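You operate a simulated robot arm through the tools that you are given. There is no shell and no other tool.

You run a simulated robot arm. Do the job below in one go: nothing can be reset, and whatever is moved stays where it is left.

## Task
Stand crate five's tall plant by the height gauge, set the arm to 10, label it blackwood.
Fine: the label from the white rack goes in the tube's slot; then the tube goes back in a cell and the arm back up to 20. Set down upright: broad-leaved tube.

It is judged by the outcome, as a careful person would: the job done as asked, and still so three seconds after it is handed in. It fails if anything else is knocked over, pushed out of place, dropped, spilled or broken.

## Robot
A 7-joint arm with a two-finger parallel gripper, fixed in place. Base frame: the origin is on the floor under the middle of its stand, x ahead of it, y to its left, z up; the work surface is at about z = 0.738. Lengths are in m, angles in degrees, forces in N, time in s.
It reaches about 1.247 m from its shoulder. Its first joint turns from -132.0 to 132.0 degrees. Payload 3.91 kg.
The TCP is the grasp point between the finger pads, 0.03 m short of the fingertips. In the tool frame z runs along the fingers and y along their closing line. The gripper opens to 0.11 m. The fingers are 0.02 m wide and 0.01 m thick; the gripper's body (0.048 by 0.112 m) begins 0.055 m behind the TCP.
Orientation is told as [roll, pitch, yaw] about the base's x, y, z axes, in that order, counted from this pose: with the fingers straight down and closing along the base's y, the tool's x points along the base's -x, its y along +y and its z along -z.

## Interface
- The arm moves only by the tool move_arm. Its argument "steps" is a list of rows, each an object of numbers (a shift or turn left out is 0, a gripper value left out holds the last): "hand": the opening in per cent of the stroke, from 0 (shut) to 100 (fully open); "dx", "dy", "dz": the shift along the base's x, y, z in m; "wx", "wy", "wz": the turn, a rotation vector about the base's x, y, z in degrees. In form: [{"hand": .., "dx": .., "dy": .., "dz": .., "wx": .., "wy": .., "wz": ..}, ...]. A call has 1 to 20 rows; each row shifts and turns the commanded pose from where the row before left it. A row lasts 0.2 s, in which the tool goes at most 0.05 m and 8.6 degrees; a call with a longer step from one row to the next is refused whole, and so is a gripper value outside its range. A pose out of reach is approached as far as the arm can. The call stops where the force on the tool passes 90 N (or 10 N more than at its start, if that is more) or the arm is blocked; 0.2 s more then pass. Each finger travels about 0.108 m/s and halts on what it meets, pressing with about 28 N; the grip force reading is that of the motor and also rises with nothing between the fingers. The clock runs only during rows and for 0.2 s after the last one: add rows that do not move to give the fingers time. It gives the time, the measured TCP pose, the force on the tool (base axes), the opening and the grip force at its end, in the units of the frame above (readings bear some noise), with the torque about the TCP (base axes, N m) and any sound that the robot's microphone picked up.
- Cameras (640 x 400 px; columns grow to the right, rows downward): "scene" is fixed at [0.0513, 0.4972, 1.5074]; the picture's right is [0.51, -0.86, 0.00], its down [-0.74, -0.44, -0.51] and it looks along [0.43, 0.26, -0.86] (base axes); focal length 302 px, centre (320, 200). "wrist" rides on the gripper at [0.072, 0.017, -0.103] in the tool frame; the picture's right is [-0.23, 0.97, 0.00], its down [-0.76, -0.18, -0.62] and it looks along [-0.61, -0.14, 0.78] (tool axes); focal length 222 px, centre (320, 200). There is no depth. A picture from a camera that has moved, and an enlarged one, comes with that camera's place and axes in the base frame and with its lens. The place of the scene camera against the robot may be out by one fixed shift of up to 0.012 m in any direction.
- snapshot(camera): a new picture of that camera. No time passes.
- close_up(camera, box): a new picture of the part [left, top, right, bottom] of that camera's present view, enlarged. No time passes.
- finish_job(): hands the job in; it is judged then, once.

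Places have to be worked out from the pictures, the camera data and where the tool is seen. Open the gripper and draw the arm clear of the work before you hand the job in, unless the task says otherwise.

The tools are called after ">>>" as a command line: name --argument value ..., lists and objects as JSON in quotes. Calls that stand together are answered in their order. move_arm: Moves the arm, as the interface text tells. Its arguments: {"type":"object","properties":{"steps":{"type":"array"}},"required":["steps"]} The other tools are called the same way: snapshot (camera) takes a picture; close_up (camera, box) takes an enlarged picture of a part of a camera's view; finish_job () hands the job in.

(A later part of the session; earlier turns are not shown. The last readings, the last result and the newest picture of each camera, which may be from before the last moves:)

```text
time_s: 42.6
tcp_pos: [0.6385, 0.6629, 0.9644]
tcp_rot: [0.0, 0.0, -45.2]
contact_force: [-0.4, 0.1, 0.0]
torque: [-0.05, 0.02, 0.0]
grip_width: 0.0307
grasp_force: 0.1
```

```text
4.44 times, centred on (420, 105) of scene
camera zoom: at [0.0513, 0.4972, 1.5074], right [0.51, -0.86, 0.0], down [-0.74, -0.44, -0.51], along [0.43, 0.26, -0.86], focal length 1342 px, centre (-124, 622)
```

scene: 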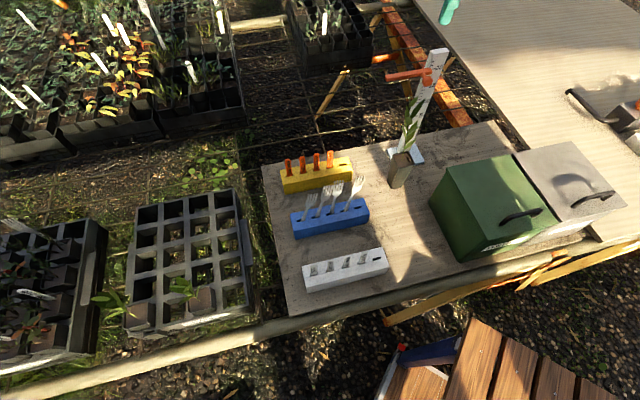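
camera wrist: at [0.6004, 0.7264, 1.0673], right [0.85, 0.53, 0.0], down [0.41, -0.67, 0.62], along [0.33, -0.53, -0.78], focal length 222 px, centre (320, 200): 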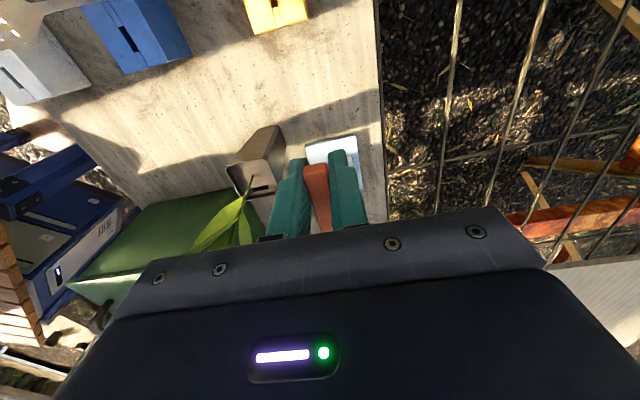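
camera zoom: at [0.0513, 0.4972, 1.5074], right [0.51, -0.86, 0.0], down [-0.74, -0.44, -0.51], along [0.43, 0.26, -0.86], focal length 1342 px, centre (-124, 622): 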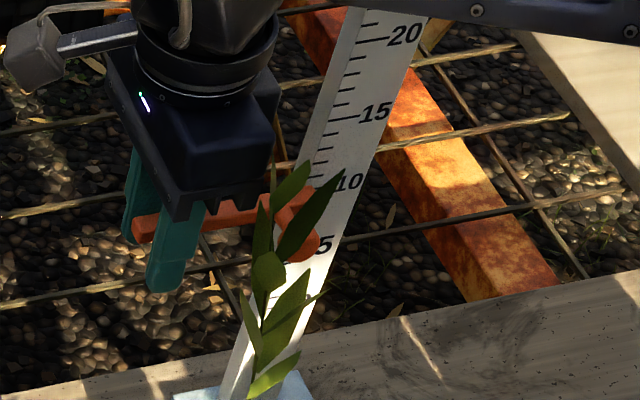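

Released cleanly with no force. I'll raise the hand straight up off the bar, then move aside to verify the reading.

>>> move_arm --steps '[{"hand": 28, "dz": 0.015}, {"dz": 0.025}, {"dz": 0.035}, {"dz": 0.04}, {"dz": 0.045}, {"dz": 0.045}, {"dz": 0.045}, {}]'

>>> snapshot --camera "scene"

>>> close_up --camera "scene" --box '[370, 40, 470, 180]'

>>> close_up --camera "wrist" --box '[230, 60, 410, 220]'

```text
time_s: 44.4
tcp_pos: [0.6379, 0.6619, 1.2158]
tcp_rot: [0.0, 0.0, -45.1]
contact_force: [-0.7, 0.9, -0.1]
torque: [-0.02, 0.0, -0.01]
grip_width: 0.0307
grasp_force: 0.0
```

```text
taken
```

scene: 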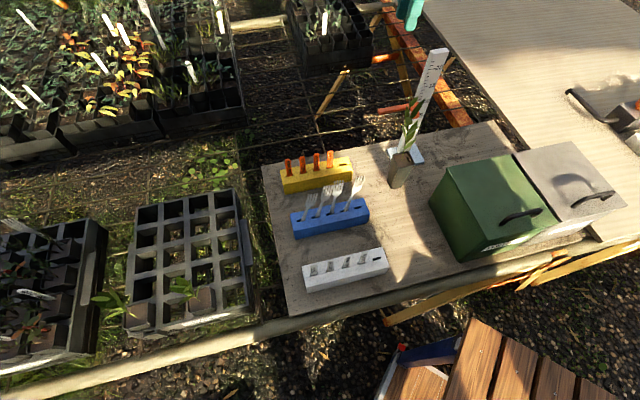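

```text
2.86 times, centred on (420, 110) of scene
camera zoom: at [0.0513, 0.4972, 1.5074], right [0.51, -0.86, 0.0], down [-0.74, -0.44, -0.51], along [0.43, 0.26, -0.86], focal length 862 px, centre (34, 457)
```

zoom: 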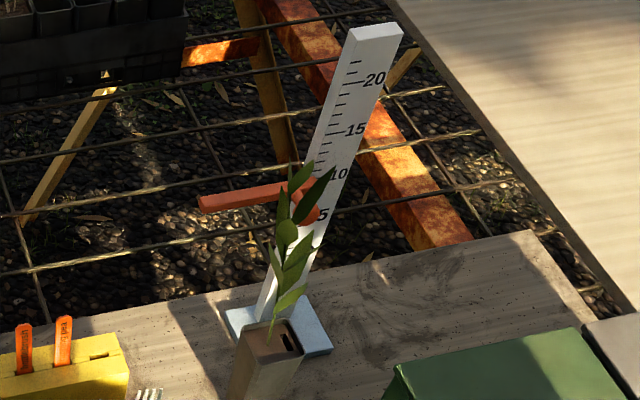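

```text
2.50 times, centred on (320, 140) of wrist
camera zoom: at [0.5988, 0.7249, 1.3181], right [0.85, 0.53, 0.0], down [0.41, -0.67, 0.62], along [0.33, -0.53, -0.78], focal length 555 px, centre (320, 350)
```

zoom: 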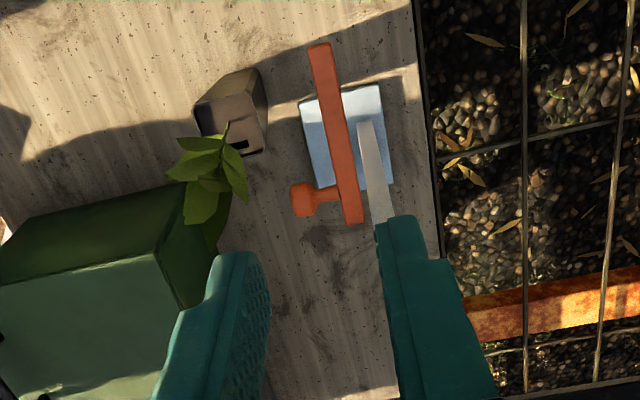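

The bar is holding at 10 and the tube is untouched. Before fetching the label I'll inspect the leaning forks, so I'm swinging back over the racks to look along them at fork height.

>>> move_arm --steps '[{"hand": 28, "dx": -0.0333, "dy": -0.0106, "wz": 8.2}, {"dx": -0.0333, "dy": -0.0106, "wz": 8.2}, {"dx": -0.0333, "dy": -0.0106, "wz": 8.2}, {"dx": -0.0333, "dy": -0.0106, "wz": 8.2}, {"dx": -0.0333, "dy": -0.0106, "wz": 8.2}, {"dx": -0.0333, "dy": -0.0106, "wz": 8.2}, {"dx": -0.0333, "dy": -0.0106, "wz": 8.2}, {"dx": -0.0333, "dy": -0.0106, "wz": 8.2}, {"dx": -0.0333, "dy": -0.0106, "wz": 8.2}, {"dx": -0.0333, "dy": -0.0106, "wz": 8.2}, {"dx": -0.0333, "dy": -0.0106, "wz": 8.1}, {"dz": -0.03, "wx": 5.55, "wy": -5.55}, {"dz": -0.03, "wx": 5.55, "wy": -5.55}, {"dz": -0.03, "wx": 5.55, "wy": -5.55}, {"dz": -0.03, "wx": 5.55, "wy": -5.55}, {"dz": -0.03, "wx": 5.55, "wy": -5.55}, {"dz": -0.03, "wx": 5.55, "wy": -5.55}, {"dz": -0.02, "wx": 5.55, "wy": -5.55}, {}]'

>>> snapshot --camera "wrist"

>>> close_up --camera "wrist" --box '[180, 0, 460, 200]'

>>> snapshot --camera "scene"

```text
time_s: 48.4
tcp_pos: [0.2711, 0.5456, 1.0151]
tcp_rot: [0.0, -54.9, 45.0]
contact_force: [-0.7, -1.1, -0.5]
torque: [-0.01, -0.04, 0.01]
grip_width: 0.0307
grasp_force: 0.1
```

```text
taken
camera wrist: at [0.1707, 0.4692, 1.0141], right [-0.6, 0.78, 0.19], down [0.08, -0.18, 0.98], along [0.8, 0.6, 0.05], focal length 222 px, centre (320, 200)
```

wrist: 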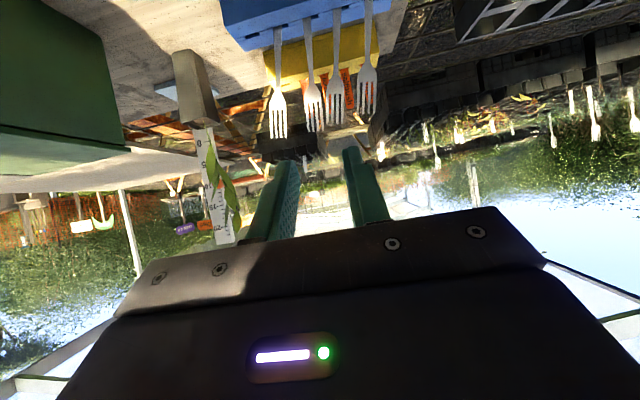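

```text
2.00 times, centred on (320, 100) of wrist
camera zoom: at [0.1707, 0.4692, 1.0141], right [-0.6, 0.78, 0.19], down [0.08, -0.18, 0.98], along [0.8, 0.6, 0.05], focal length 444 px, centre (320, 400)
```

zoom: 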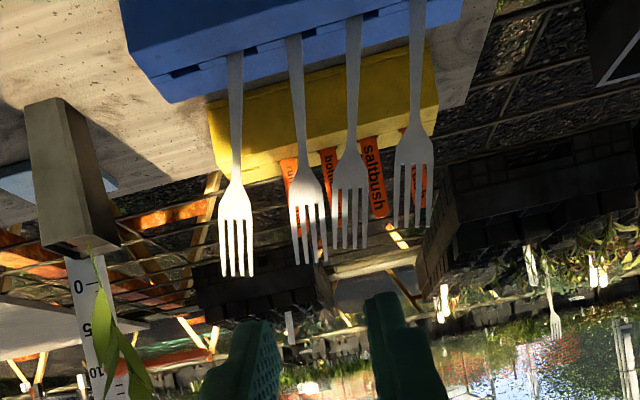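

```text
taken
```

scene: 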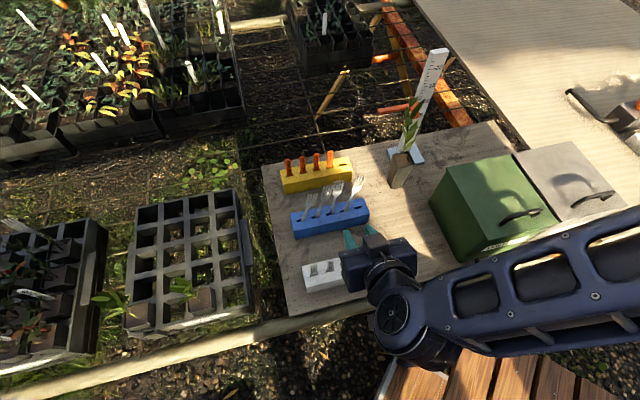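

The forks lean about 10–12° in their slots but all are still seated; I'll straighten them after the main work. The blackwood label's base is at about (0.287, 0.567) and its top at z≈0.867. I'll turn the hand to yaw 135°, tilt 45°, and approach it from the rack's right-hand end.

>>> move_arm --steps '[{"hand": 28, "dx": 0.0068, "dy": -0.0034, "dz": 0.0, "wz": 8.2}, {"dx": 0.0068, "dy": -0.0034, "wz": 8.2}, {"dx": 0.0068, "dy": -0.0034, "wz": 8.2}, {"dx": 0.0068, "dy": -0.0034, "wz": 8.2}, {"dx": 0.0068, "dy": -0.0034, "wz": 8.2}, {"dx": 0.0068, "dy": -0.0034, "wz": 8.2}, {"dx": 0.0068, "dy": -0.0034, "wz": 8.2}, {"dx": 0.0068, "dy": -0.0034, "wz": 8.2}, {"dx": 0.0068, "dy": -0.0034, "wz": 8.2}, {"dx": 0.0068, "dy": -0.0034, "wz": 8.2}, {"dx": 0.0064, "dy": -0.0034, "wz": 8.0}, {"dz": -0.017, "wx": -3.54, "wy": -3.54}, {"dz": -0.017, "wx": -3.54, "wy": -3.54}, {}]'

>>> snapshot --camera "wrist"

>>> close_up --camera "wrist" --box '[220, 20, 420, 200]'

>>> snapshot --camera "scene"

```text
time_s: 51.4
tcp_pos: [0.3471, 0.5102, 0.981]
tcp_rot: [0.0, -44.8, 135.2]
contact_force: [0.7, -0.4, 0.0]
torque: [0.0, 0.0, 0.0]
grip_width: 0.0307
grasp_force: 0.1
```

```text
taken
camera wrist: at [0.4231, 0.4101, 1.0029], right [-0.8, -0.58, 0.16], down [0.05, 0.2, 0.98], along [-0.59, 0.79, -0.13], focal length 222 px, centre (320, 200)
```

wrist: 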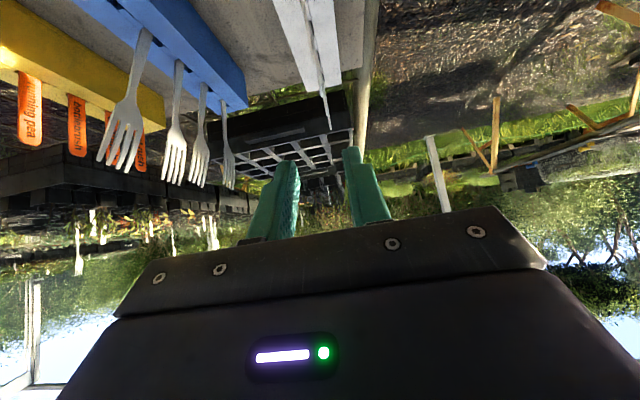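

```text
2.22 times, centred on (320, 110) of wrist
camera zoom: at [0.4231, 0.4101, 1.0029], right [-0.8, -0.58, 0.16], down [0.05, 0.2, 0.98], along [-0.59, 0.79, -0.13], focal length 494 px, centre (320, 400)
```

zoom: 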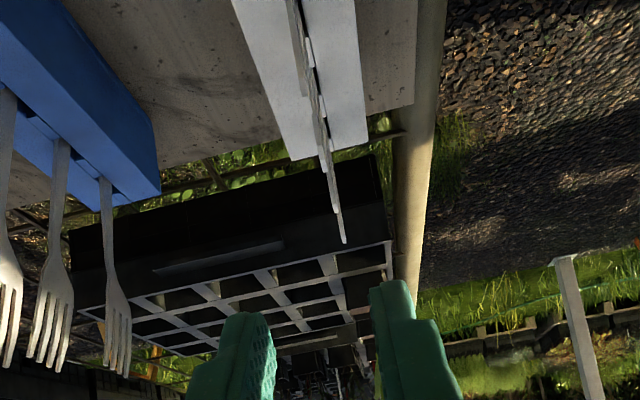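

```text
taken
```

scene: 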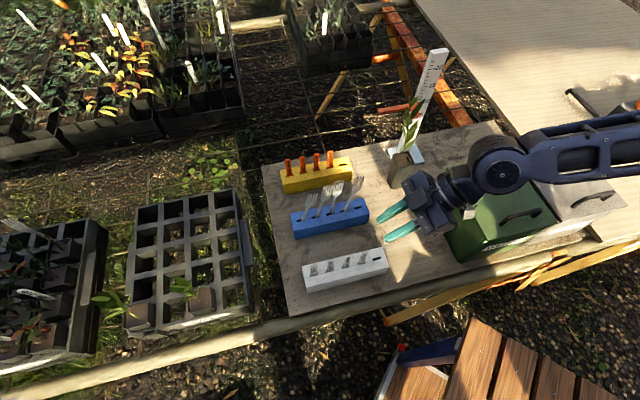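

The labels are seen edge-on. I'll enlarge them to identify each top and check the sideways alignment.

>>> close_up --camera "wrist" --box '[280, 0, 360, 140]'

>>> close_up --camera "scene" --box '[295, 210, 455, 300]'

```text
2.86 times, centred on (320, 70) of wrist
camera zoom: at [0.4231, 0.4101, 1.0029], right [-0.8, -0.58, 0.16], down [0.05, 0.2, 0.98], along [-0.59, 0.79, -0.13], focal length 635 px, centre (320, 571)
```

zoom: 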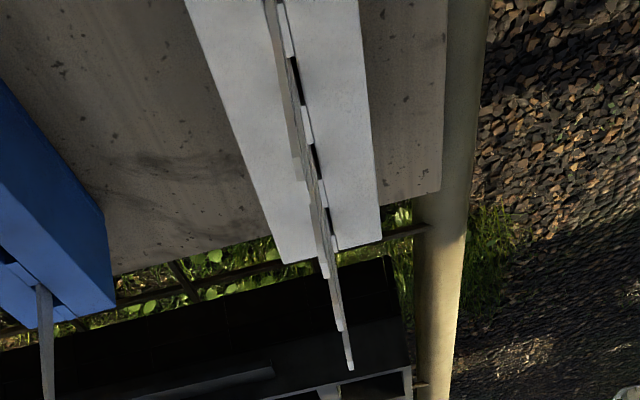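

```text
4.00 times, centred on (375, 255) of scene
camera zoom: at [0.0513, 0.4972, 1.5074], right [0.51, -0.86, 0.0], down [-0.74, -0.44, -0.51], along [0.43, 0.26, -0.86], focal length 1207 px, centre (100, -20)
```

zoom: 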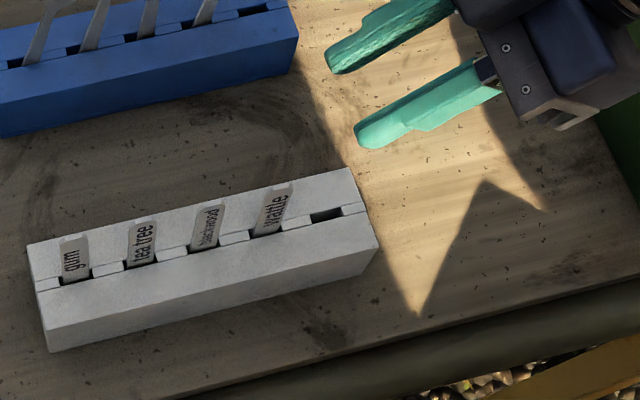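

All labels line up at v≈0.601. The blackwood's centre is about (0.283, 0.566) with its top at z≈0.867. I'll correct sideways by about 5 mm and advance so that only the fingertips straddle the blackwood's top, passing above the wattle label.

>>> move_arm --steps '[{"hand": 28, "dx": -0.0104, "dy": 0.0027, "dz": -0.0481}, {"dx": -0.01125, "dy": 0.0112, "dz": -0.016}, {"dx": -0.01125, "dy": 0.0112, "dz": -0.016}, {"dx": -0.01125, "dy": 0.0112, "dz": -0.016}, {}]'

>>> snapshot --camera "wrist"

>>> close_up --camera "wrist" --box '[240, 60, 400, 220]'

>>> close_up --camera "scene" --box '[295, 200, 435, 300]'

```text
time_s: 52.6
tcp_pos: [0.3038, 0.5439, 0.8864]
tcp_rot: [0.1, -44.8, 135.0]
contact_force: [-0.1, -0.5, 0.3]
torque: [0.02, -0.03, -0.01]
grip_width: 0.0307
grasp_force: 0.0
```

```text
taken
camera wrist: at [0.38, 0.4449, 0.9076], right [-0.8, -0.57, 0.16], down [0.05, 0.2, 0.98], along [-0.59, 0.79, -0.13], focal length 222 px, centre (320, 200)
```

wrist: 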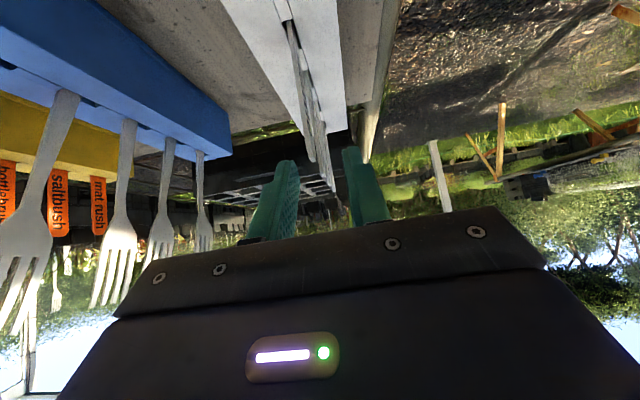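

```text
2.50 times, centred on (320, 140) of wrist
camera zoom: at [0.38, 0.4449, 0.9076], right [-0.8, -0.57, 0.16], down [0.05, 0.2, 0.98], along [-0.59, 0.79, -0.13], focal length 555 px, centre (320, 350)
```

zoom: 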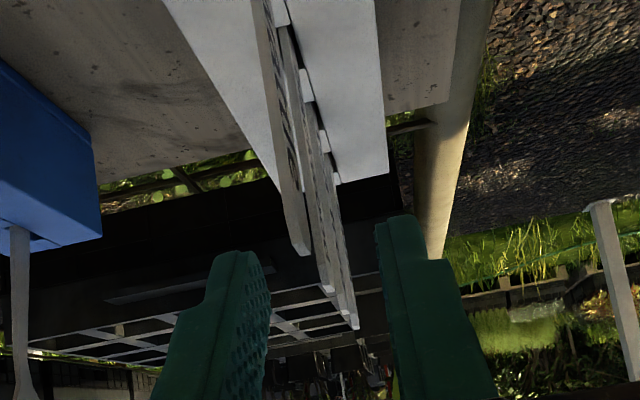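

```text
4.00 times, centred on (365, 250) of scene
camera zoom: at [0.0513, 0.4972, 1.5074], right [0.51, -0.86, 0.0], down [-0.74, -0.44, -0.51], along [0.43, 0.26, -0.86], focal length 1207 px, centre (140, 0)
```

zoom: 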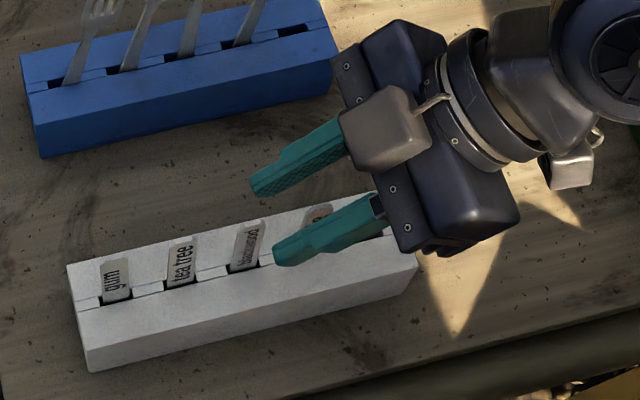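

The label row lies centrally between the fingers, and the wattle's top (z≈0.869) stays below them. I'll make the final advance onto the blackwood.

>>> move_arm --steps '[{"hand": 28, "dx": -0.0061, "dy": 0.0069, "dz": -0.0087}, {"dx": -0.006, "dy": 0.0068, "dz": -0.0087}, {}]'

>>> close_up --camera "wrist" --box '[240, 80, 400, 220]'

>>> close_up --camera "scene" --box '[305, 220, 405, 290]'

```text
time_s: 53.4
tcp_pos: [0.2911, 0.5582, 0.8669]
tcp_rot: [0.0, -44.8, 135.0]
contact_force: [-0.2, -0.8, 0.1]
torque: [-0.03, 0.0, 0.03]
grip_width: 0.0309
grasp_force: 0.1
```

```text
2.86 times, centred on (320, 150) of wrist
camera zoom: at [0.3676, 0.459, 0.8893], right [-0.8, -0.58, 0.16], down [0.05, 0.2, 0.98], along [-0.59, 0.79, -0.13], focal length 635 px, centre (320, 343)
```

zoom: 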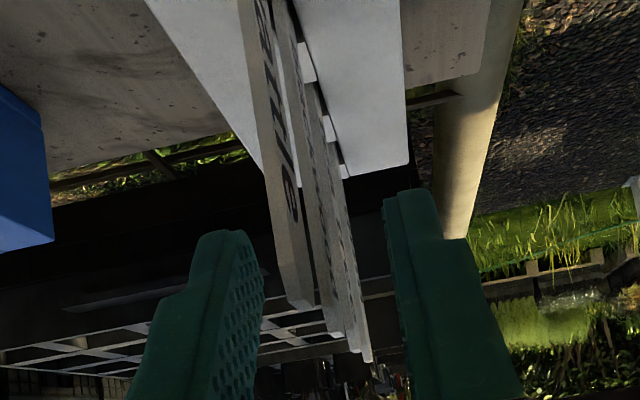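

```text
5.71 times, centred on (355, 255) of scene
camera zoom: at [0.0513, 0.4972, 1.5074], right [0.51, -0.86, 0.0], down [-0.74, -0.44, -0.51], along [0.43, 0.26, -0.86], focal length 1725 px, centre (120, -114)
```

zoom: 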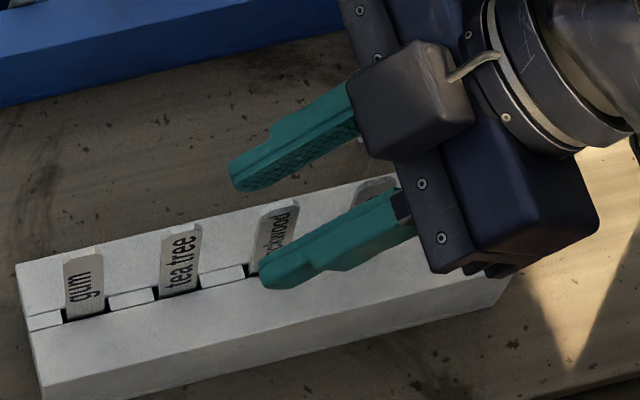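

Geometry check: the blackwood's top 25 mm lies within the pads, while the wattle's nearest corner is about 4 mm outside them. Closing on the label.

>>> move_arm --steps '[{"hand": 15}, {"hand": 8}, {"hand": 0}, {"hand": 0}, {"hand": 0}]'

>>> close_up --camera "wrist" --box '[240, 80, 400, 220]'

>>> close_up --camera "scene" --box '[305, 220, 405, 290]'

```text
time_s: 54.6
tcp_pos: [0.2918, 0.558, 0.8679]
tcp_rot: [0.0, -44.9, 135.0]
contact_force: [0.0, 1.0, -0.2]
torque: [0.02, 0.01, -0.01]
grip_width: 0.0004
grasp_force: 27.8
```

```text
2.86 times, centred on (320, 150) of wrist
camera zoom: at [0.3677, 0.4589, 0.8894], right [-0.8, -0.58, 0.16], down [0.05, 0.2, 0.98], along [-0.59, 0.79, -0.13], focal length 635 px, centre (320, 343)
```

zoom: 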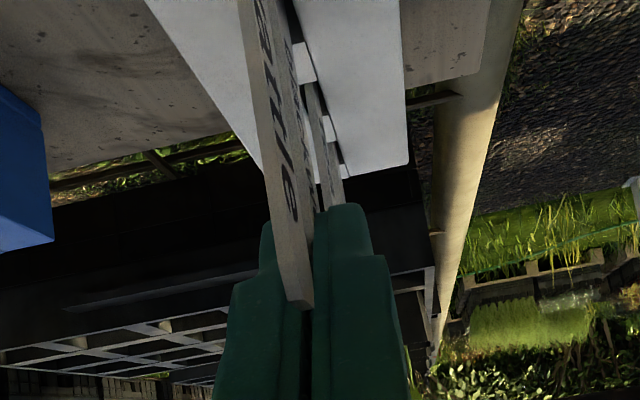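

```text
5.71 times, centred on (355, 255) of scene
camera zoom: at [0.0513, 0.4972, 1.5074], right [0.51, -0.86, 0.0], down [-0.74, -0.44, -0.51], along [0.43, 0.26, -0.86], focal length 1725 px, centre (120, -114)
```

zoom: 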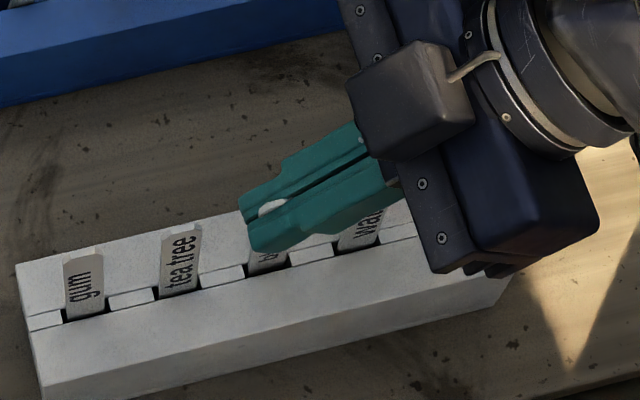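

The width reads almost zero, so the label is very thin; its tip is visible between the fingers. I'll lift 2 cm slowly and check whether only the blackwood comes up.

>>> move_arm --steps '[{"hand": 0, "dz": 0.007}, {"dz": 0.007}, {"dz": 0.008}, {}]'

>>> close_up --camera "scene" --box '[305, 220, 405, 290]'

>>> close_up --camera "wrist" --box '[240, 60, 400, 220]'

```text
time_s: 55.6
tcp_pos: [0.2916, 0.5577, 0.8895]
tcp_rot: [0.0, -44.8, 135.1]
contact_force: [0.2, 0.4, -0.3]
torque: [-0.01, 0.01, 0.0]
grip_width: 0.0005
grasp_force: 28.2
```

```text
5.71 times, centred on (355, 255) of scene
camera zoom: at [0.0513, 0.4972, 1.5074], right [0.51, -0.86, 0.0], down [-0.74, -0.44, -0.51], along [0.43, 0.26, -0.86], focal length 1725 px, centre (120, -114)
```

zoom: 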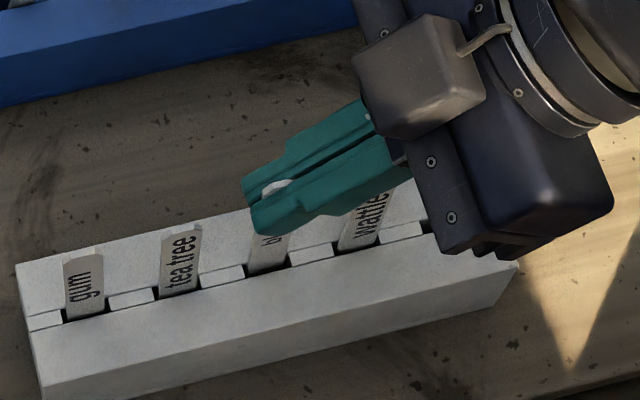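

```text
2.50 times, centred on (320, 140) of wrist
camera zoom: at [0.3675, 0.459, 0.9109], right [-0.8, -0.58, 0.16], down [0.05, 0.2, 0.98], along [-0.59, 0.79, -0.13], focal length 555 px, centre (320, 350)
```

zoom: 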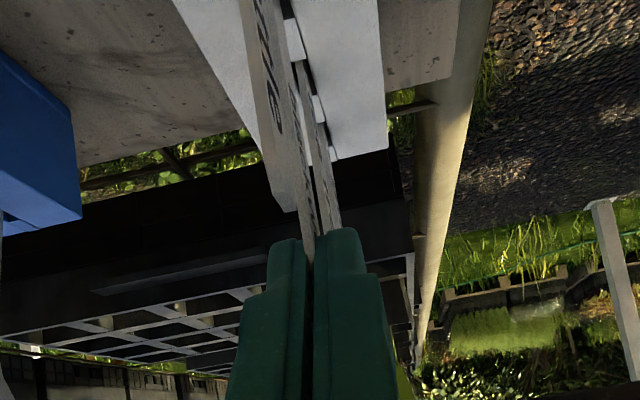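

The blackwood rises with the fingers and the others stay put. I'll lift it fully out.

>>> move_arm --steps '[{"hand": 0, "dz": 0.015}, {"dz": 0.02}, {"dz": 0.02}, {"dz": 0.025}, {"dz": 0.03}, {"dz": 0.03}, {}]'

>>> snapshot --camera "wrist"

>>> close_up --camera "wrist" --box '[240, 0, 400, 220]'

>>> close_up --camera "scene" --box '[295, 190, 425, 290]'

```text
time_s: 57.2
tcp_pos: [0.2917, 0.5587, 1.0315]
tcp_rot: [0.0, -44.8, 135.0]
contact_force: [-0.4, 0.1, 0.2]
torque: [0.05, 0.01, 0.0]
grip_width: 0.0001
grasp_force: 28.1
```

```text
taken
camera wrist: at [0.3668, 0.4587, 1.0527], right [-0.8, -0.57, 0.16], down [0.05, 0.2, 0.98], along [-0.59, 0.79, -0.13], focal length 222 px, centre (320, 200)
```

wrist: 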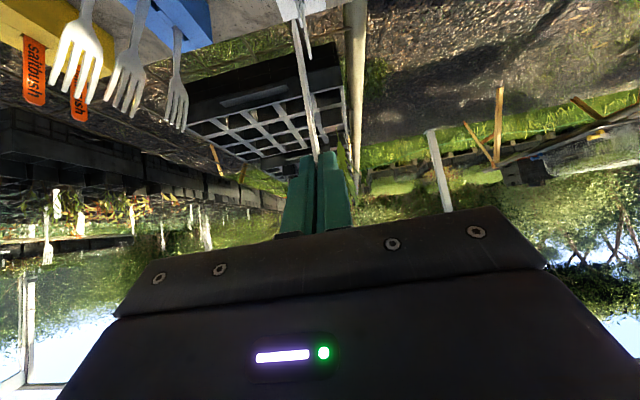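

```text
1.82 times, centred on (320, 110) of wrist
camera zoom: at [0.3668, 0.4587, 1.0527], right [-0.8, -0.57, 0.16], down [0.05, 0.2, 0.98], along [-0.59, 0.79, -0.13], focal length 404 px, centre (320, 364)
```

zoom: 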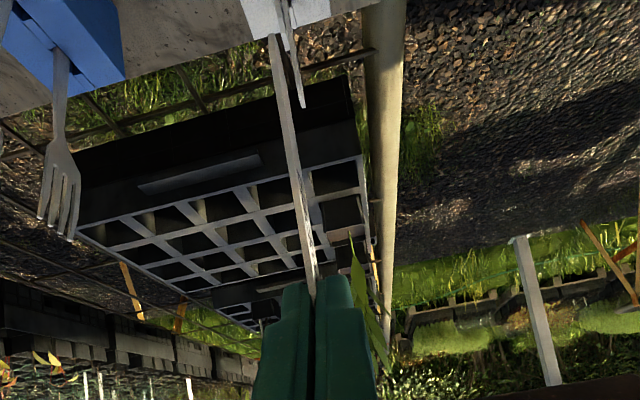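

```text
4.00 times, centred on (360, 240) of scene
camera zoom: at [0.0513, 0.4972, 1.5074], right [0.51, -0.86, 0.0], down [-0.74, -0.44, -0.51], along [0.43, 0.26, -0.86], focal length 1207 px, centre (160, 40)
```

zoom: 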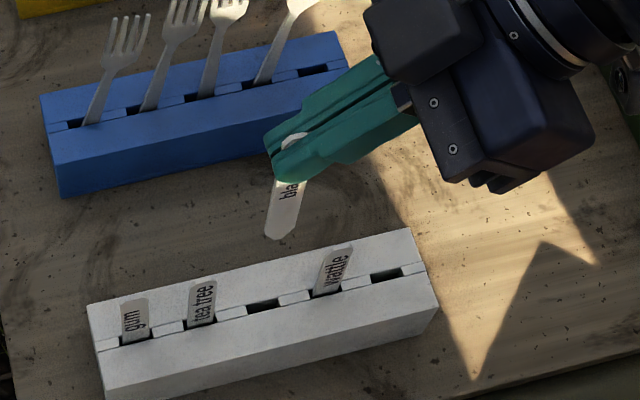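

The blackwood label is out and hanging straight, about 12 cm below the TCP. The tube's slot is at about (0.621, 0.557), running along v. I'll carry the label round to the near side of the tube, turning −90° so it lines up with the slot.

>>> move_arm --steps '[{"hand": 0, "dx": 0.0227, "dy": -0.0073, "dz": 0.004, "wz": -8.19}, {"dx": 0.0227, "dy": -0.0073, "dz": 0.004, "wz": -8.19}, {"dx": 0.0227, "dy": -0.0073, "dz": 0.004, "wz": -8.19}, {"dx": 0.0227, "dy": -0.0073, "dz": 0.004, "wz": -8.19}, {"dx": 0.0227, "dy": -0.0073, "dz": 0.004, "wz": -8.19}, {"dx": 0.0227, "dy": -0.0073, "dz": -0.005, "wz": -8.19}, {"dx": 0.0227, "dy": -0.0073, "dz": -0.005, "wz": -8.19}, {"dx": 0.0227, "dy": -0.0073, "dz": -0.005, "wz": -8.19}, {"dx": 0.0227, "dy": -0.0073, "dz": -0.005, "wz": -8.19}, {"dx": 0.0227, "dy": -0.0073, "dz": -0.005, "wz": -8.19}, {"dx": 0.0227, "dy": -0.0075, "dz": -0.006, "wz": -8.1}, {}]'

>>> snapshot --camera "wrist"

>>> close_up --camera "wrist" --box '[220, 0, 420, 200]'

>>> close_up --camera "scene" --box '[350, 60, 510, 220]'

```text
time_s: 59.8
tcp_pos: [0.5415, 0.4787, 1.0179]
tcp_rot: [0.0, -44.9, 44.9]
contact_force: [-0.8, -0.4, -0.7]
torque: [0.0, 0.01, -0.02]
grip_width: 0.0001
grasp_force: 27.9
```

```text
taken
camera wrist: at [0.4424, 0.4027, 1.0401], right [-0.57, 0.8, 0.16], down [0.2, -0.05, 0.98], along [0.79, 0.59, -0.13], focal length 222 px, centre (320, 200)
```

wrist: 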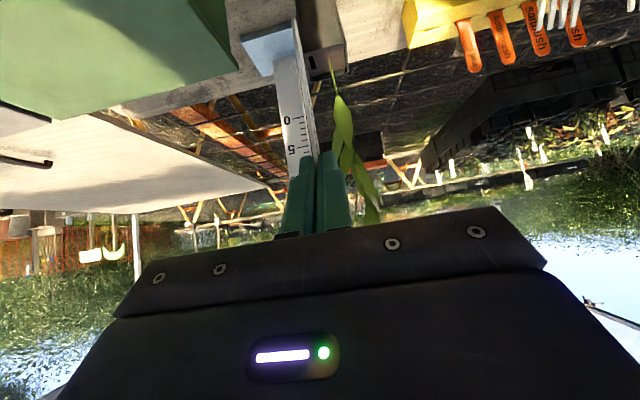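

```text
2.00 times, centred on (320, 100) of wrist
camera zoom: at [0.4424, 0.4027, 1.0401], right [-0.57, 0.8, 0.16], down [0.2, -0.05, 0.98], along [0.79, 0.59, -0.13], focal length 444 px, centre (320, 400)
```

zoom: 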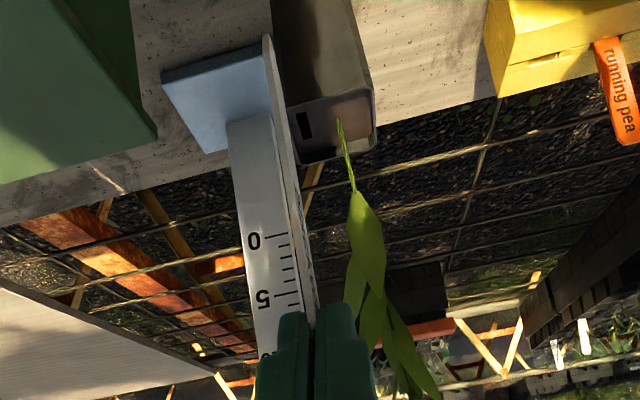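

```text
2.50 times, centred on (430, 140) of scene
camera zoom: at [0.0513, 0.4972, 1.5074], right [0.51, -0.86, 0.0], down [-0.74, -0.44, -0.51], along [0.43, 0.26, -0.86], focal length 755 px, centre (45, 350)
```

zoom: 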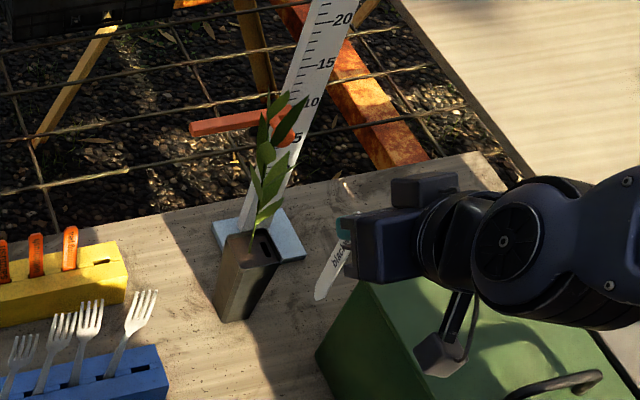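

The label and the slot are both in view. I'll enlarge the label's lower end and the slot to line them up accurately.

>>> close_up --camera "wrist" --box '[270, 0, 350, 80]'

>>> close_up --camera "scene" --box '[390, 130, 470, 190]'

```text
5.00 times, centred on (310, 40) of wrist
camera zoom: at [0.4424, 0.4027, 1.0401], right [-0.57, 0.8, 0.16], down [0.2, -0.05, 0.98], along [0.79, 0.59, -0.13], focal length 1111 px, centre (370, 1000)
```

zoom: 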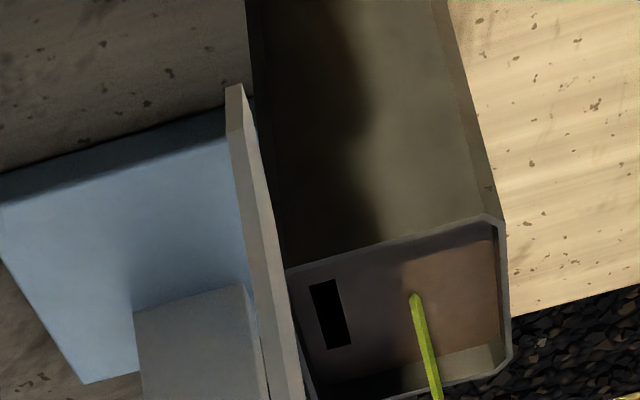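

```text
6.67 times, centred on (430, 160) of scene
camera zoom: at [0.0513, 0.4972, 1.5074], right [0.51, -0.86, 0.0], down [-0.74, -0.44, -0.51], along [0.43, 0.26, -0.86], focal length 2012 px, centre (-413, 467)
```

zoom: 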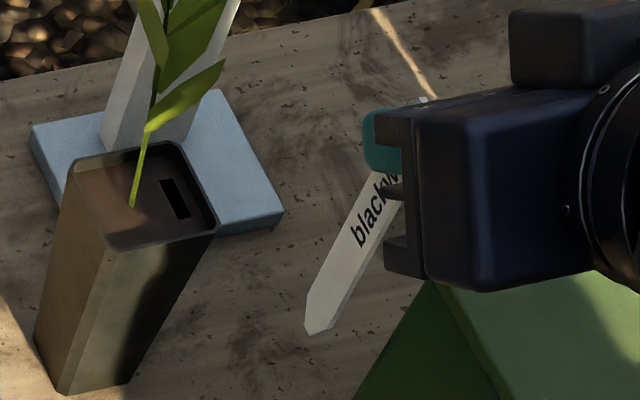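

The slot measures about 21×6 mm and the label about 17×2.4 mm, so there's roughly 2 mm clearance each way. The slot lies 110 mm ahead of the TCP and under 1 mm sideways. I'll move forward most of the way, keeping the label's tip about 4 cm above the rim.

>>> move_arm --steps '[{"hand": 0, "dx": 0.0142, "dy": 0.0141}, {"dx": 0.0142, "dy": 0.0141}, {"dx": 0.0142, "dy": 0.0141}, {"dx": 0.0142, "dy": 0.0141}, {}]'

>>> close_up --camera "wrist" --box '[250, 0, 390, 140]'

>>> close_up --camera "scene" --box '[370, 80, 470, 200]'

```text
time_s: 61.0
tcp_pos: [0.5998, 0.5346, 1.0182]
tcp_rot: [0.0, -44.7, 45.0]
contact_force: [-0.3, -0.6, -0.1]
torque: [0.01, 0.0, -0.02]
grip_width: 0.0005
grasp_force: 27.9
```

```text
2.86 times, centred on (320, 70) of wrist
camera zoom: at [0.4991, 0.4591, 1.0406], right [-0.58, 0.8, 0.16], down [0.2, -0.05, 0.98], along [0.79, 0.59, -0.13], focal length 635 px, centre (320, 571)
```

zoom: 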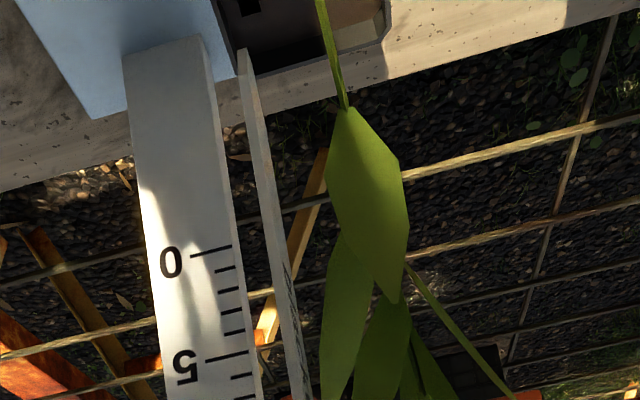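

```text
3.33 times, centred on (420, 140) of scene
camera zoom: at [0.0513, 0.4972, 1.5074], right [0.51, -0.86, 0.0], down [-0.74, -0.44, -0.51], along [0.43, 0.26, -0.86], focal length 1006 px, centre (-13, 400)
```

zoom: 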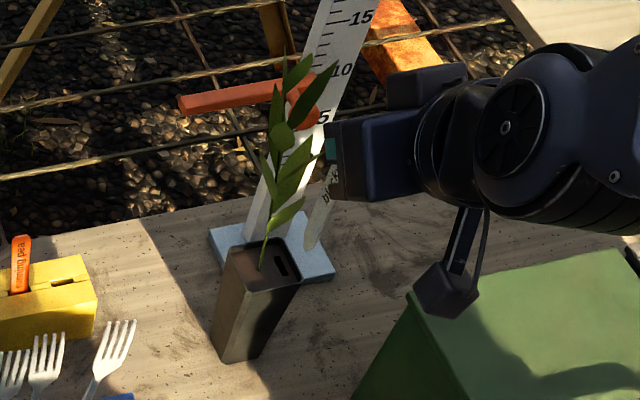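

No contact so far. I'll do the remaining 17 mm forward and then lower until the label's tip is about 1.5 cm above the slot.

>>> move_arm --steps '[{"hand": 0, "dx": 0.0064, "dy": 0.0058}, {"dx": 0.0063, "dy": 0.0058}, {"dz": -0.008}, {"dz": -0.008}, {"dz": -0.008}, {}]'

>>> close_up --camera "wrist" --box '[260, 0, 360, 80]'

>>> close_up --camera "scene" --box '[370, 80, 470, 200]'

```text
time_s: 62.4
tcp_pos: [0.6106, 0.5477, 0.9933]
tcp_rot: [0.0, -44.8, 45.1]
contact_force: [-0.2, 0.6, 0.3]
torque: [0.0, 0.02, 0.0]
grip_width: 0.0004
grasp_force: 27.9
```

```text
5.00 times, centred on (310, 40) of wrist
camera zoom: at [0.511, 0.4708, 1.0157], right [-0.58, 0.8, 0.16], down [0.2, -0.05, 0.98], along [0.79, 0.59, -0.13], focal length 1111 px, centre (370, 1000)
```

zoom: 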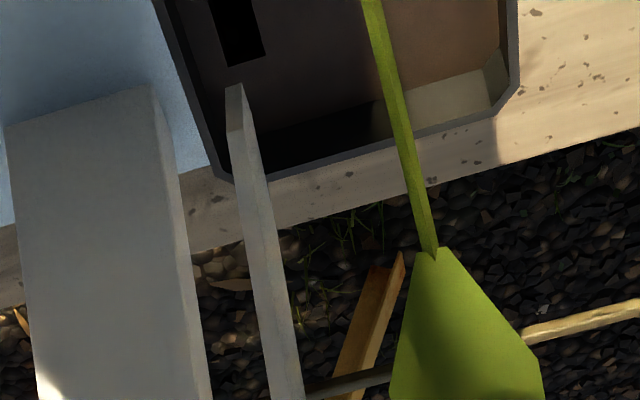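

```text
3.33 times, centred on (420, 140) of scene
camera zoom: at [0.0513, 0.4972, 1.5074], right [0.51, -0.86, 0.0], down [-0.74, -0.44, -0.51], along [0.43, 0.26, -0.86], focal length 1006 px, centre (-13, 400)
```

zoom: 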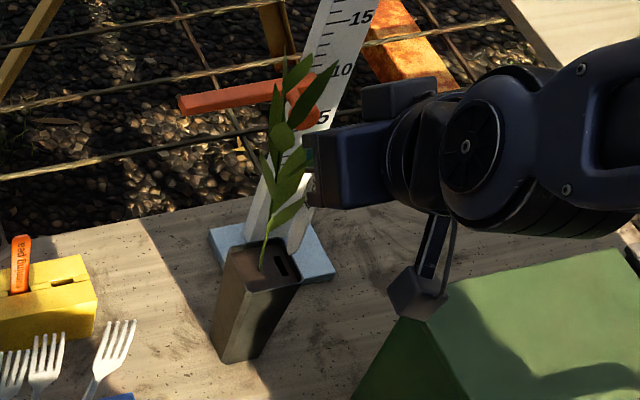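

Matching the camera pose, the sideways error is near zero and the label needs about 2.4 mm more forward to centre in the slot. I'll apply that and lower 11 mm to just above the soil surface.

>>> move_arm --steps '[{"hand": 0, "dx": 0.0017, "dy": 0.0017}, {"dz": -0.006}, {"dz": -0.005}, {}]'

>>> close_up --camera "wrist" --box '[260, 0, 360, 80]'

>>> close_up --camera "scene" --box '[385, 110, 445, 170]'

```text
time_s: 63.4
tcp_pos: [0.6121, 0.5478, 0.9838]
tcp_rot: [0.1, -44.7, 45.1]
contact_force: [-0.8, 0.2, -0.3]
torque: [-0.03, -0.03, -0.01]
grip_width: 0.0004
grasp_force: 28.0
```

```text
5.00 times, centred on (310, 40) of wrist
camera zoom: at [0.5124, 0.4726, 1.0046], right [-0.58, 0.8, 0.16], down [0.2, -0.05, 0.98], along [0.79, 0.59, -0.13], focal length 1111 px, centre (370, 1000)
```

zoom: 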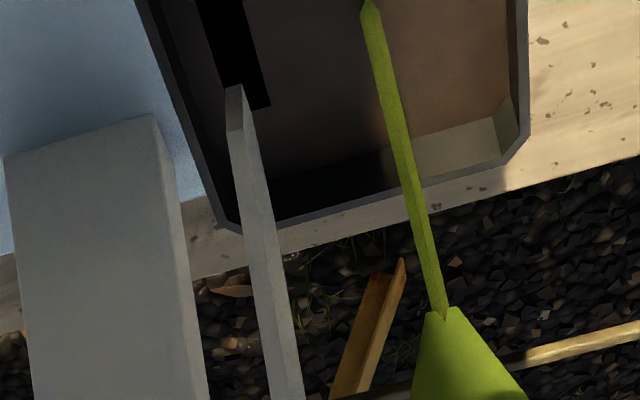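

```text
6.67 times, centred on (415, 140) of scene
camera zoom: at [0.0513, 0.4972, 1.5074], right [0.51, -0.86, 0.0], down [-0.74, -0.44, -0.51], along [0.43, 0.26, -0.86], focal length 2012 px, centre (-313, 600)
```

zoom: 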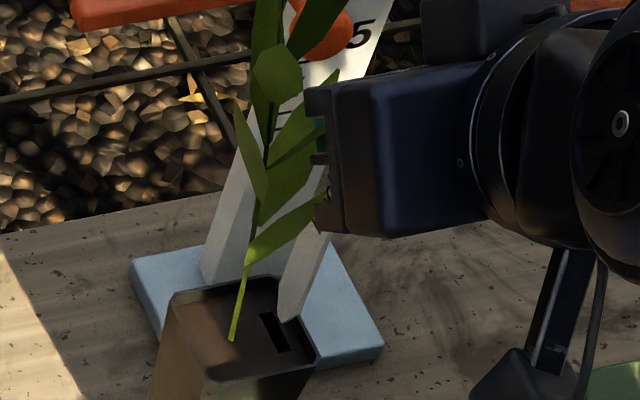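

Projecting the descent, the label's tip lands within about 1 mm of the slot's centre. I'll lower gently by 20 mm and watch the force.

>>> move_arm --steps '[{"hand": 0, "dz": -0.005}, {"dz": -0.005}, {"dz": -0.004}, {"dz": -0.003}, {"dz": -0.003}, {}]'

>>> close_up --camera "wrist" --box '[260, 0, 360, 80]'

>>> close_up --camera "scene" --box '[385, 110, 445, 170]'

```text
time_s: 64.8
tcp_pos: [0.6115, 0.5473, 0.9633]
tcp_rot: [0.0, -44.7, 45.2]
contact_force: [1.5, 0.4, 0.4]
torque: [-0.02, -0.02, 0.01]
grip_width: 0.0002
grasp_force: 28.3
```

```text
5.00 times, centred on (310, 40) of wrist
camera zoom: at [0.5122, 0.4723, 0.9853], right [-0.58, 0.8, 0.16], down [0.2, -0.05, 0.98], along [0.79, 0.59, -0.13], focal length 1111 px, centre (370, 1000)
```

zoom: 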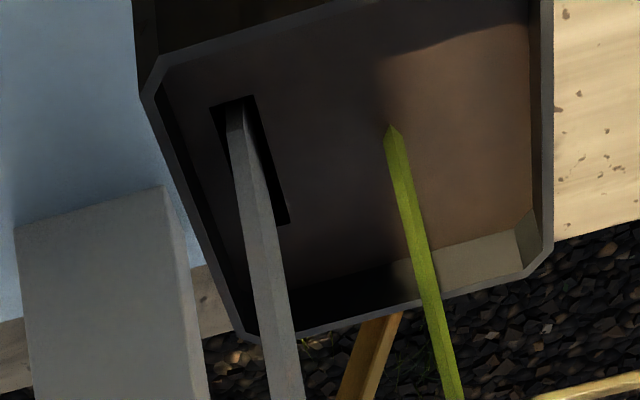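

```text
6.67 times, centred on (415, 140) of scene
camera zoom: at [0.0513, 0.4972, 1.5074], right [0.51, -0.86, 0.0], down [-0.74, -0.44, -0.51], along [0.43, 0.26, -0.86], focal length 2012 px, centre (-313, 600)
```

zoom: 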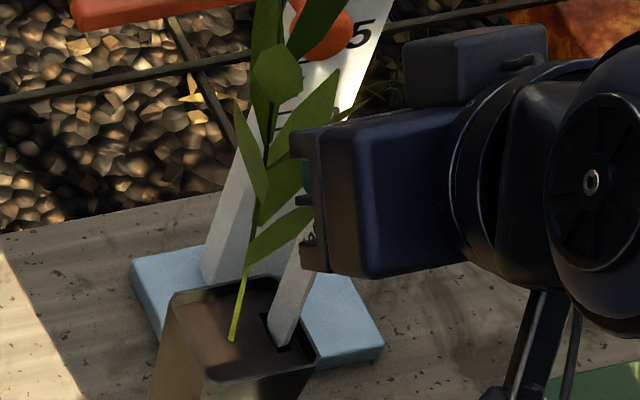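

The tip has entered the slot with almost no force, sitting slightly toward its near end. I'll nudge 0.9 mm forward and continue down another 12 mm.

>>> move_arm --steps '[{"hand": 0, "dx": 0.0006, "dy": 0.0006}, {"dz": -0.004}, {"dz": -0.004}, {"dz": -0.004}, {}]'

>>> close_up --camera "wrist" --box '[260, 0, 360, 80]'

>>> close_up --camera "scene" --box '[385, 110, 445, 170]'

```text
time_s: 66.0
tcp_pos: [0.6129, 0.5494, 0.952]
tcp_rot: [0.0, -44.8, 45.0]
contact_force: [-0.1, -0.3, 0.0]
torque: [0.0, 0.01, -0.02]
grip_width: 0.0003
grasp_force: 28.1
```

```text
5.00 times, centred on (310, 40) of wrist
camera zoom: at [0.5132, 0.4732, 0.9739], right [-0.57, 0.8, 0.16], down [0.2, -0.05, 0.98], along [0.79, 0.59, -0.13], focal length 1111 px, centre (370, 1000)
```

zoom: 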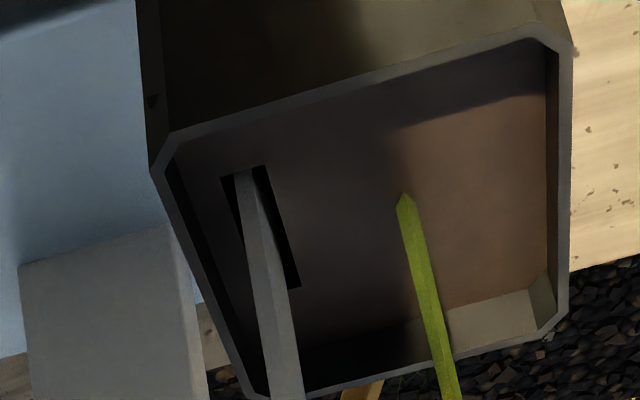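

```text
6.67 times, centred on (415, 140) of scene
camera zoom: at [0.0513, 0.4972, 1.5074], right [0.51, -0.86, 0.0], down [-0.74, -0.44, -0.51], along [0.43, 0.26, -0.86], focal length 2012 px, centre (-313, 600)
```

zoom: 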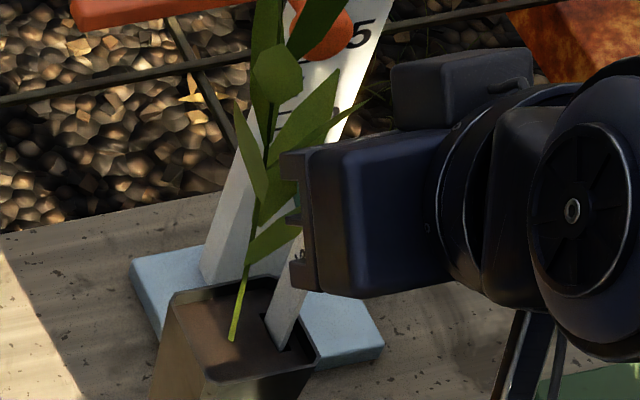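

Sliding in freely with zero force. Another 12 mm down.

>>> move_arm --steps '[{"hand": 0, "dz": -0.004}, {"dz": -0.004}, {"dz": -0.004}, {}]'

>>> close_up --camera "wrist" --box '[260, 0, 360, 80]'

>>> close_up --camera "scene" --box '[385, 110, 445, 170]'

```text
time_s: 67.0
tcp_pos: [0.6122, 0.5477, 0.9396]
tcp_rot: [-0.1, -44.8, 45.2]
contact_force: [1.1, 0.4, 0.6]
torque: [0.01, 0.0, -0.02]
grip_width: 0.0003
grasp_force: 28.0
```

```text
5.00 times, centred on (310, 40) of wrist
camera zoom: at [0.5125, 0.4725, 0.9618], right [-0.58, 0.8, 0.16], down [0.2, -0.05, 0.98], along [0.79, 0.59, -0.13], focal length 1111 px, centre (370, 1000)
```

zoom: 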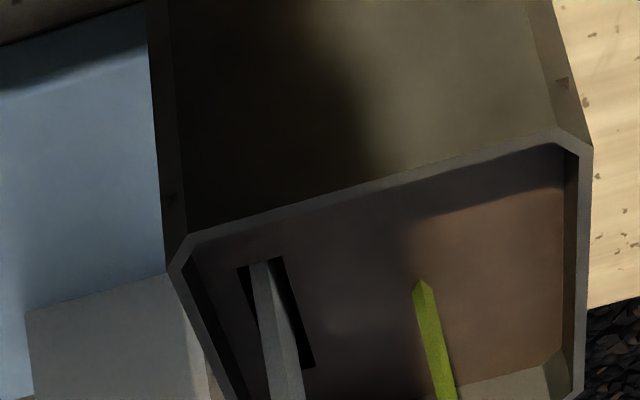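

```text
6.67 times, centred on (415, 140) of scene
camera zoom: at [0.0513, 0.4972, 1.5074], right [0.51, -0.86, 0.0], down [-0.74, -0.44, -0.51], along [0.43, 0.26, -0.86], focal length 2012 px, centre (-313, 600)
```

zoom: 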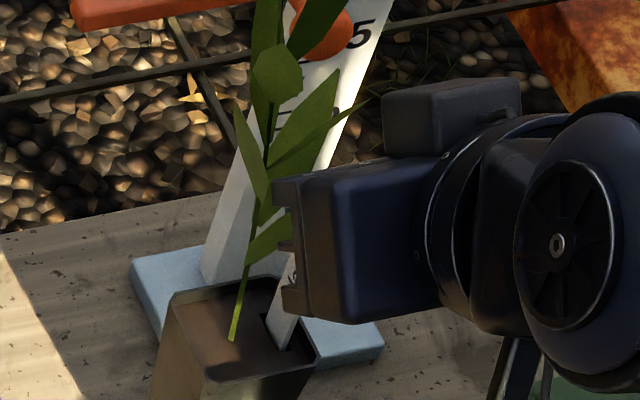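

About 3 cm deep, still free. I'll continue in small steps to feel for the slot's bottom.

>>> move_arm --steps '[{"hand": 0, "dz": -0.003}, {"dz": -0.003}, {}]'

```text
time_s: 67.8
tcp_pos: [0.612, 0.5484, 0.9349]
tcp_rot: [-0.1, -44.8, 45.0]
contact_force: [0.9, 0.3, -0.3]
torque: [0.01, 0.03, 0.0]
grip_width: 0.0002
grasp_force: 27.9
```

>>> move_arm --steps '[{"hand": 0, "dz": -0.003}, {"dz": -0.003}, {}]'

>>> close_up --camera "scene" --box '[385, 110, 445, 170]'

>>> snapshot --camera "wrist"

```text
time_s: 68.6
tcp_pos: [0.6126, 0.5499, 0.9304]
tcp_rot: [0.0, -45.1, 45.0]
contact_force: [-1.6, -1.2, 20.5]
torque: [0.11, -0.08, 0.01]
grip_width: 0.0003
grasp_force: 27.8
```

```text
6.67 times, centred on (415, 140) of scene
camera zoom: at [0.0513, 0.4972, 1.5074], right [0.51, -0.86, 0.0], down [-0.74, -0.44, -0.51], along [0.43, 0.26, -0.86], focal length 2012 px, centre (-313, 600)
```

zoom: 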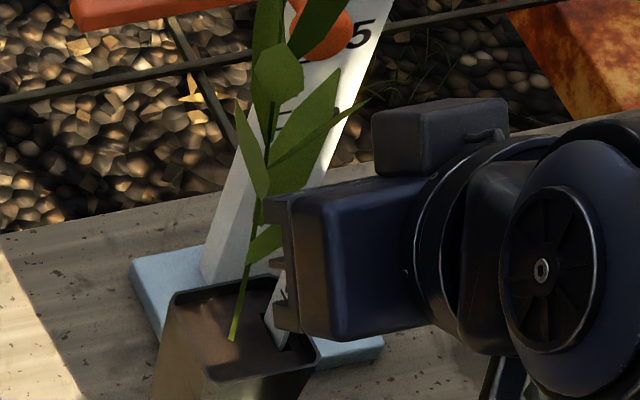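

```text
taken
camera wrist: at [0.5133, 0.4733, 0.9511], right [-0.58, 0.8, 0.16], down [0.2, -0.06, 0.98], along [0.79, 0.59, -0.12], focal length 222 px, centre (320, 200)
```

wrist: 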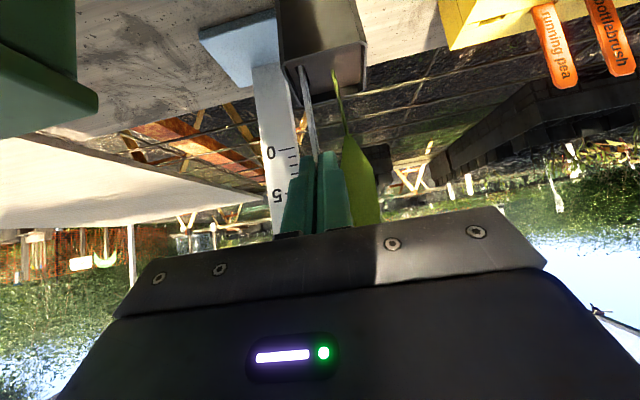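

The label has bottomed in the slot (20 N, about 4 cm deep). I'll ease up 2 mm to unload, then open the fingers only a few millimetres because the stem is close by.

>>> move_arm --steps '[{"hand": 0, "dz": 0.0015}, {"hand": 0, "dz": 0.0005}, {"hand": 3}, {"hand": 6}, {"hand": 8}, {"hand": 8}]'

>>> close_up --camera "wrist" --box '[260, 40, 400, 220]'

>>> close_up --camera "scene" --box '[385, 90, 465, 180]'

```text
time_s: 70.0
tcp_pos: [0.612, 0.549, 0.9283]
tcp_rot: [0.0, -44.7, 45.0]
contact_force: [-0.3, -0.3, -0.5]
torque: [0.0, -0.02, -0.01]
grip_width: 0.009
grasp_force: 0.1
```

```text
2.22 times, centred on (330, 130) of wrist
camera zoom: at [0.5131, 0.4728, 0.9514], right [-0.58, 0.8, 0.16], down [0.2, -0.05, 0.98], along [0.79, 0.59, -0.13], focal length 494 px, centre (298, 356)
```

zoom: 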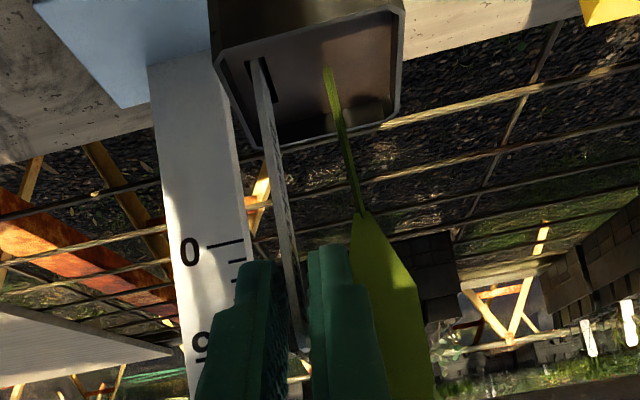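

```text
4.44 times, centred on (425, 135) of scene
camera zoom: at [0.0513, 0.4972, 1.5074], right [0.51, -0.86, 0.0], down [-0.74, -0.44, -0.51], along [0.43, 0.26, -0.86], focal length 1342 px, centre (-147, 489)
```

zoom: 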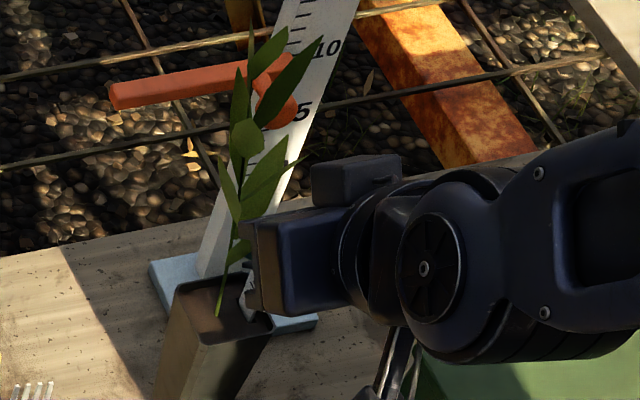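

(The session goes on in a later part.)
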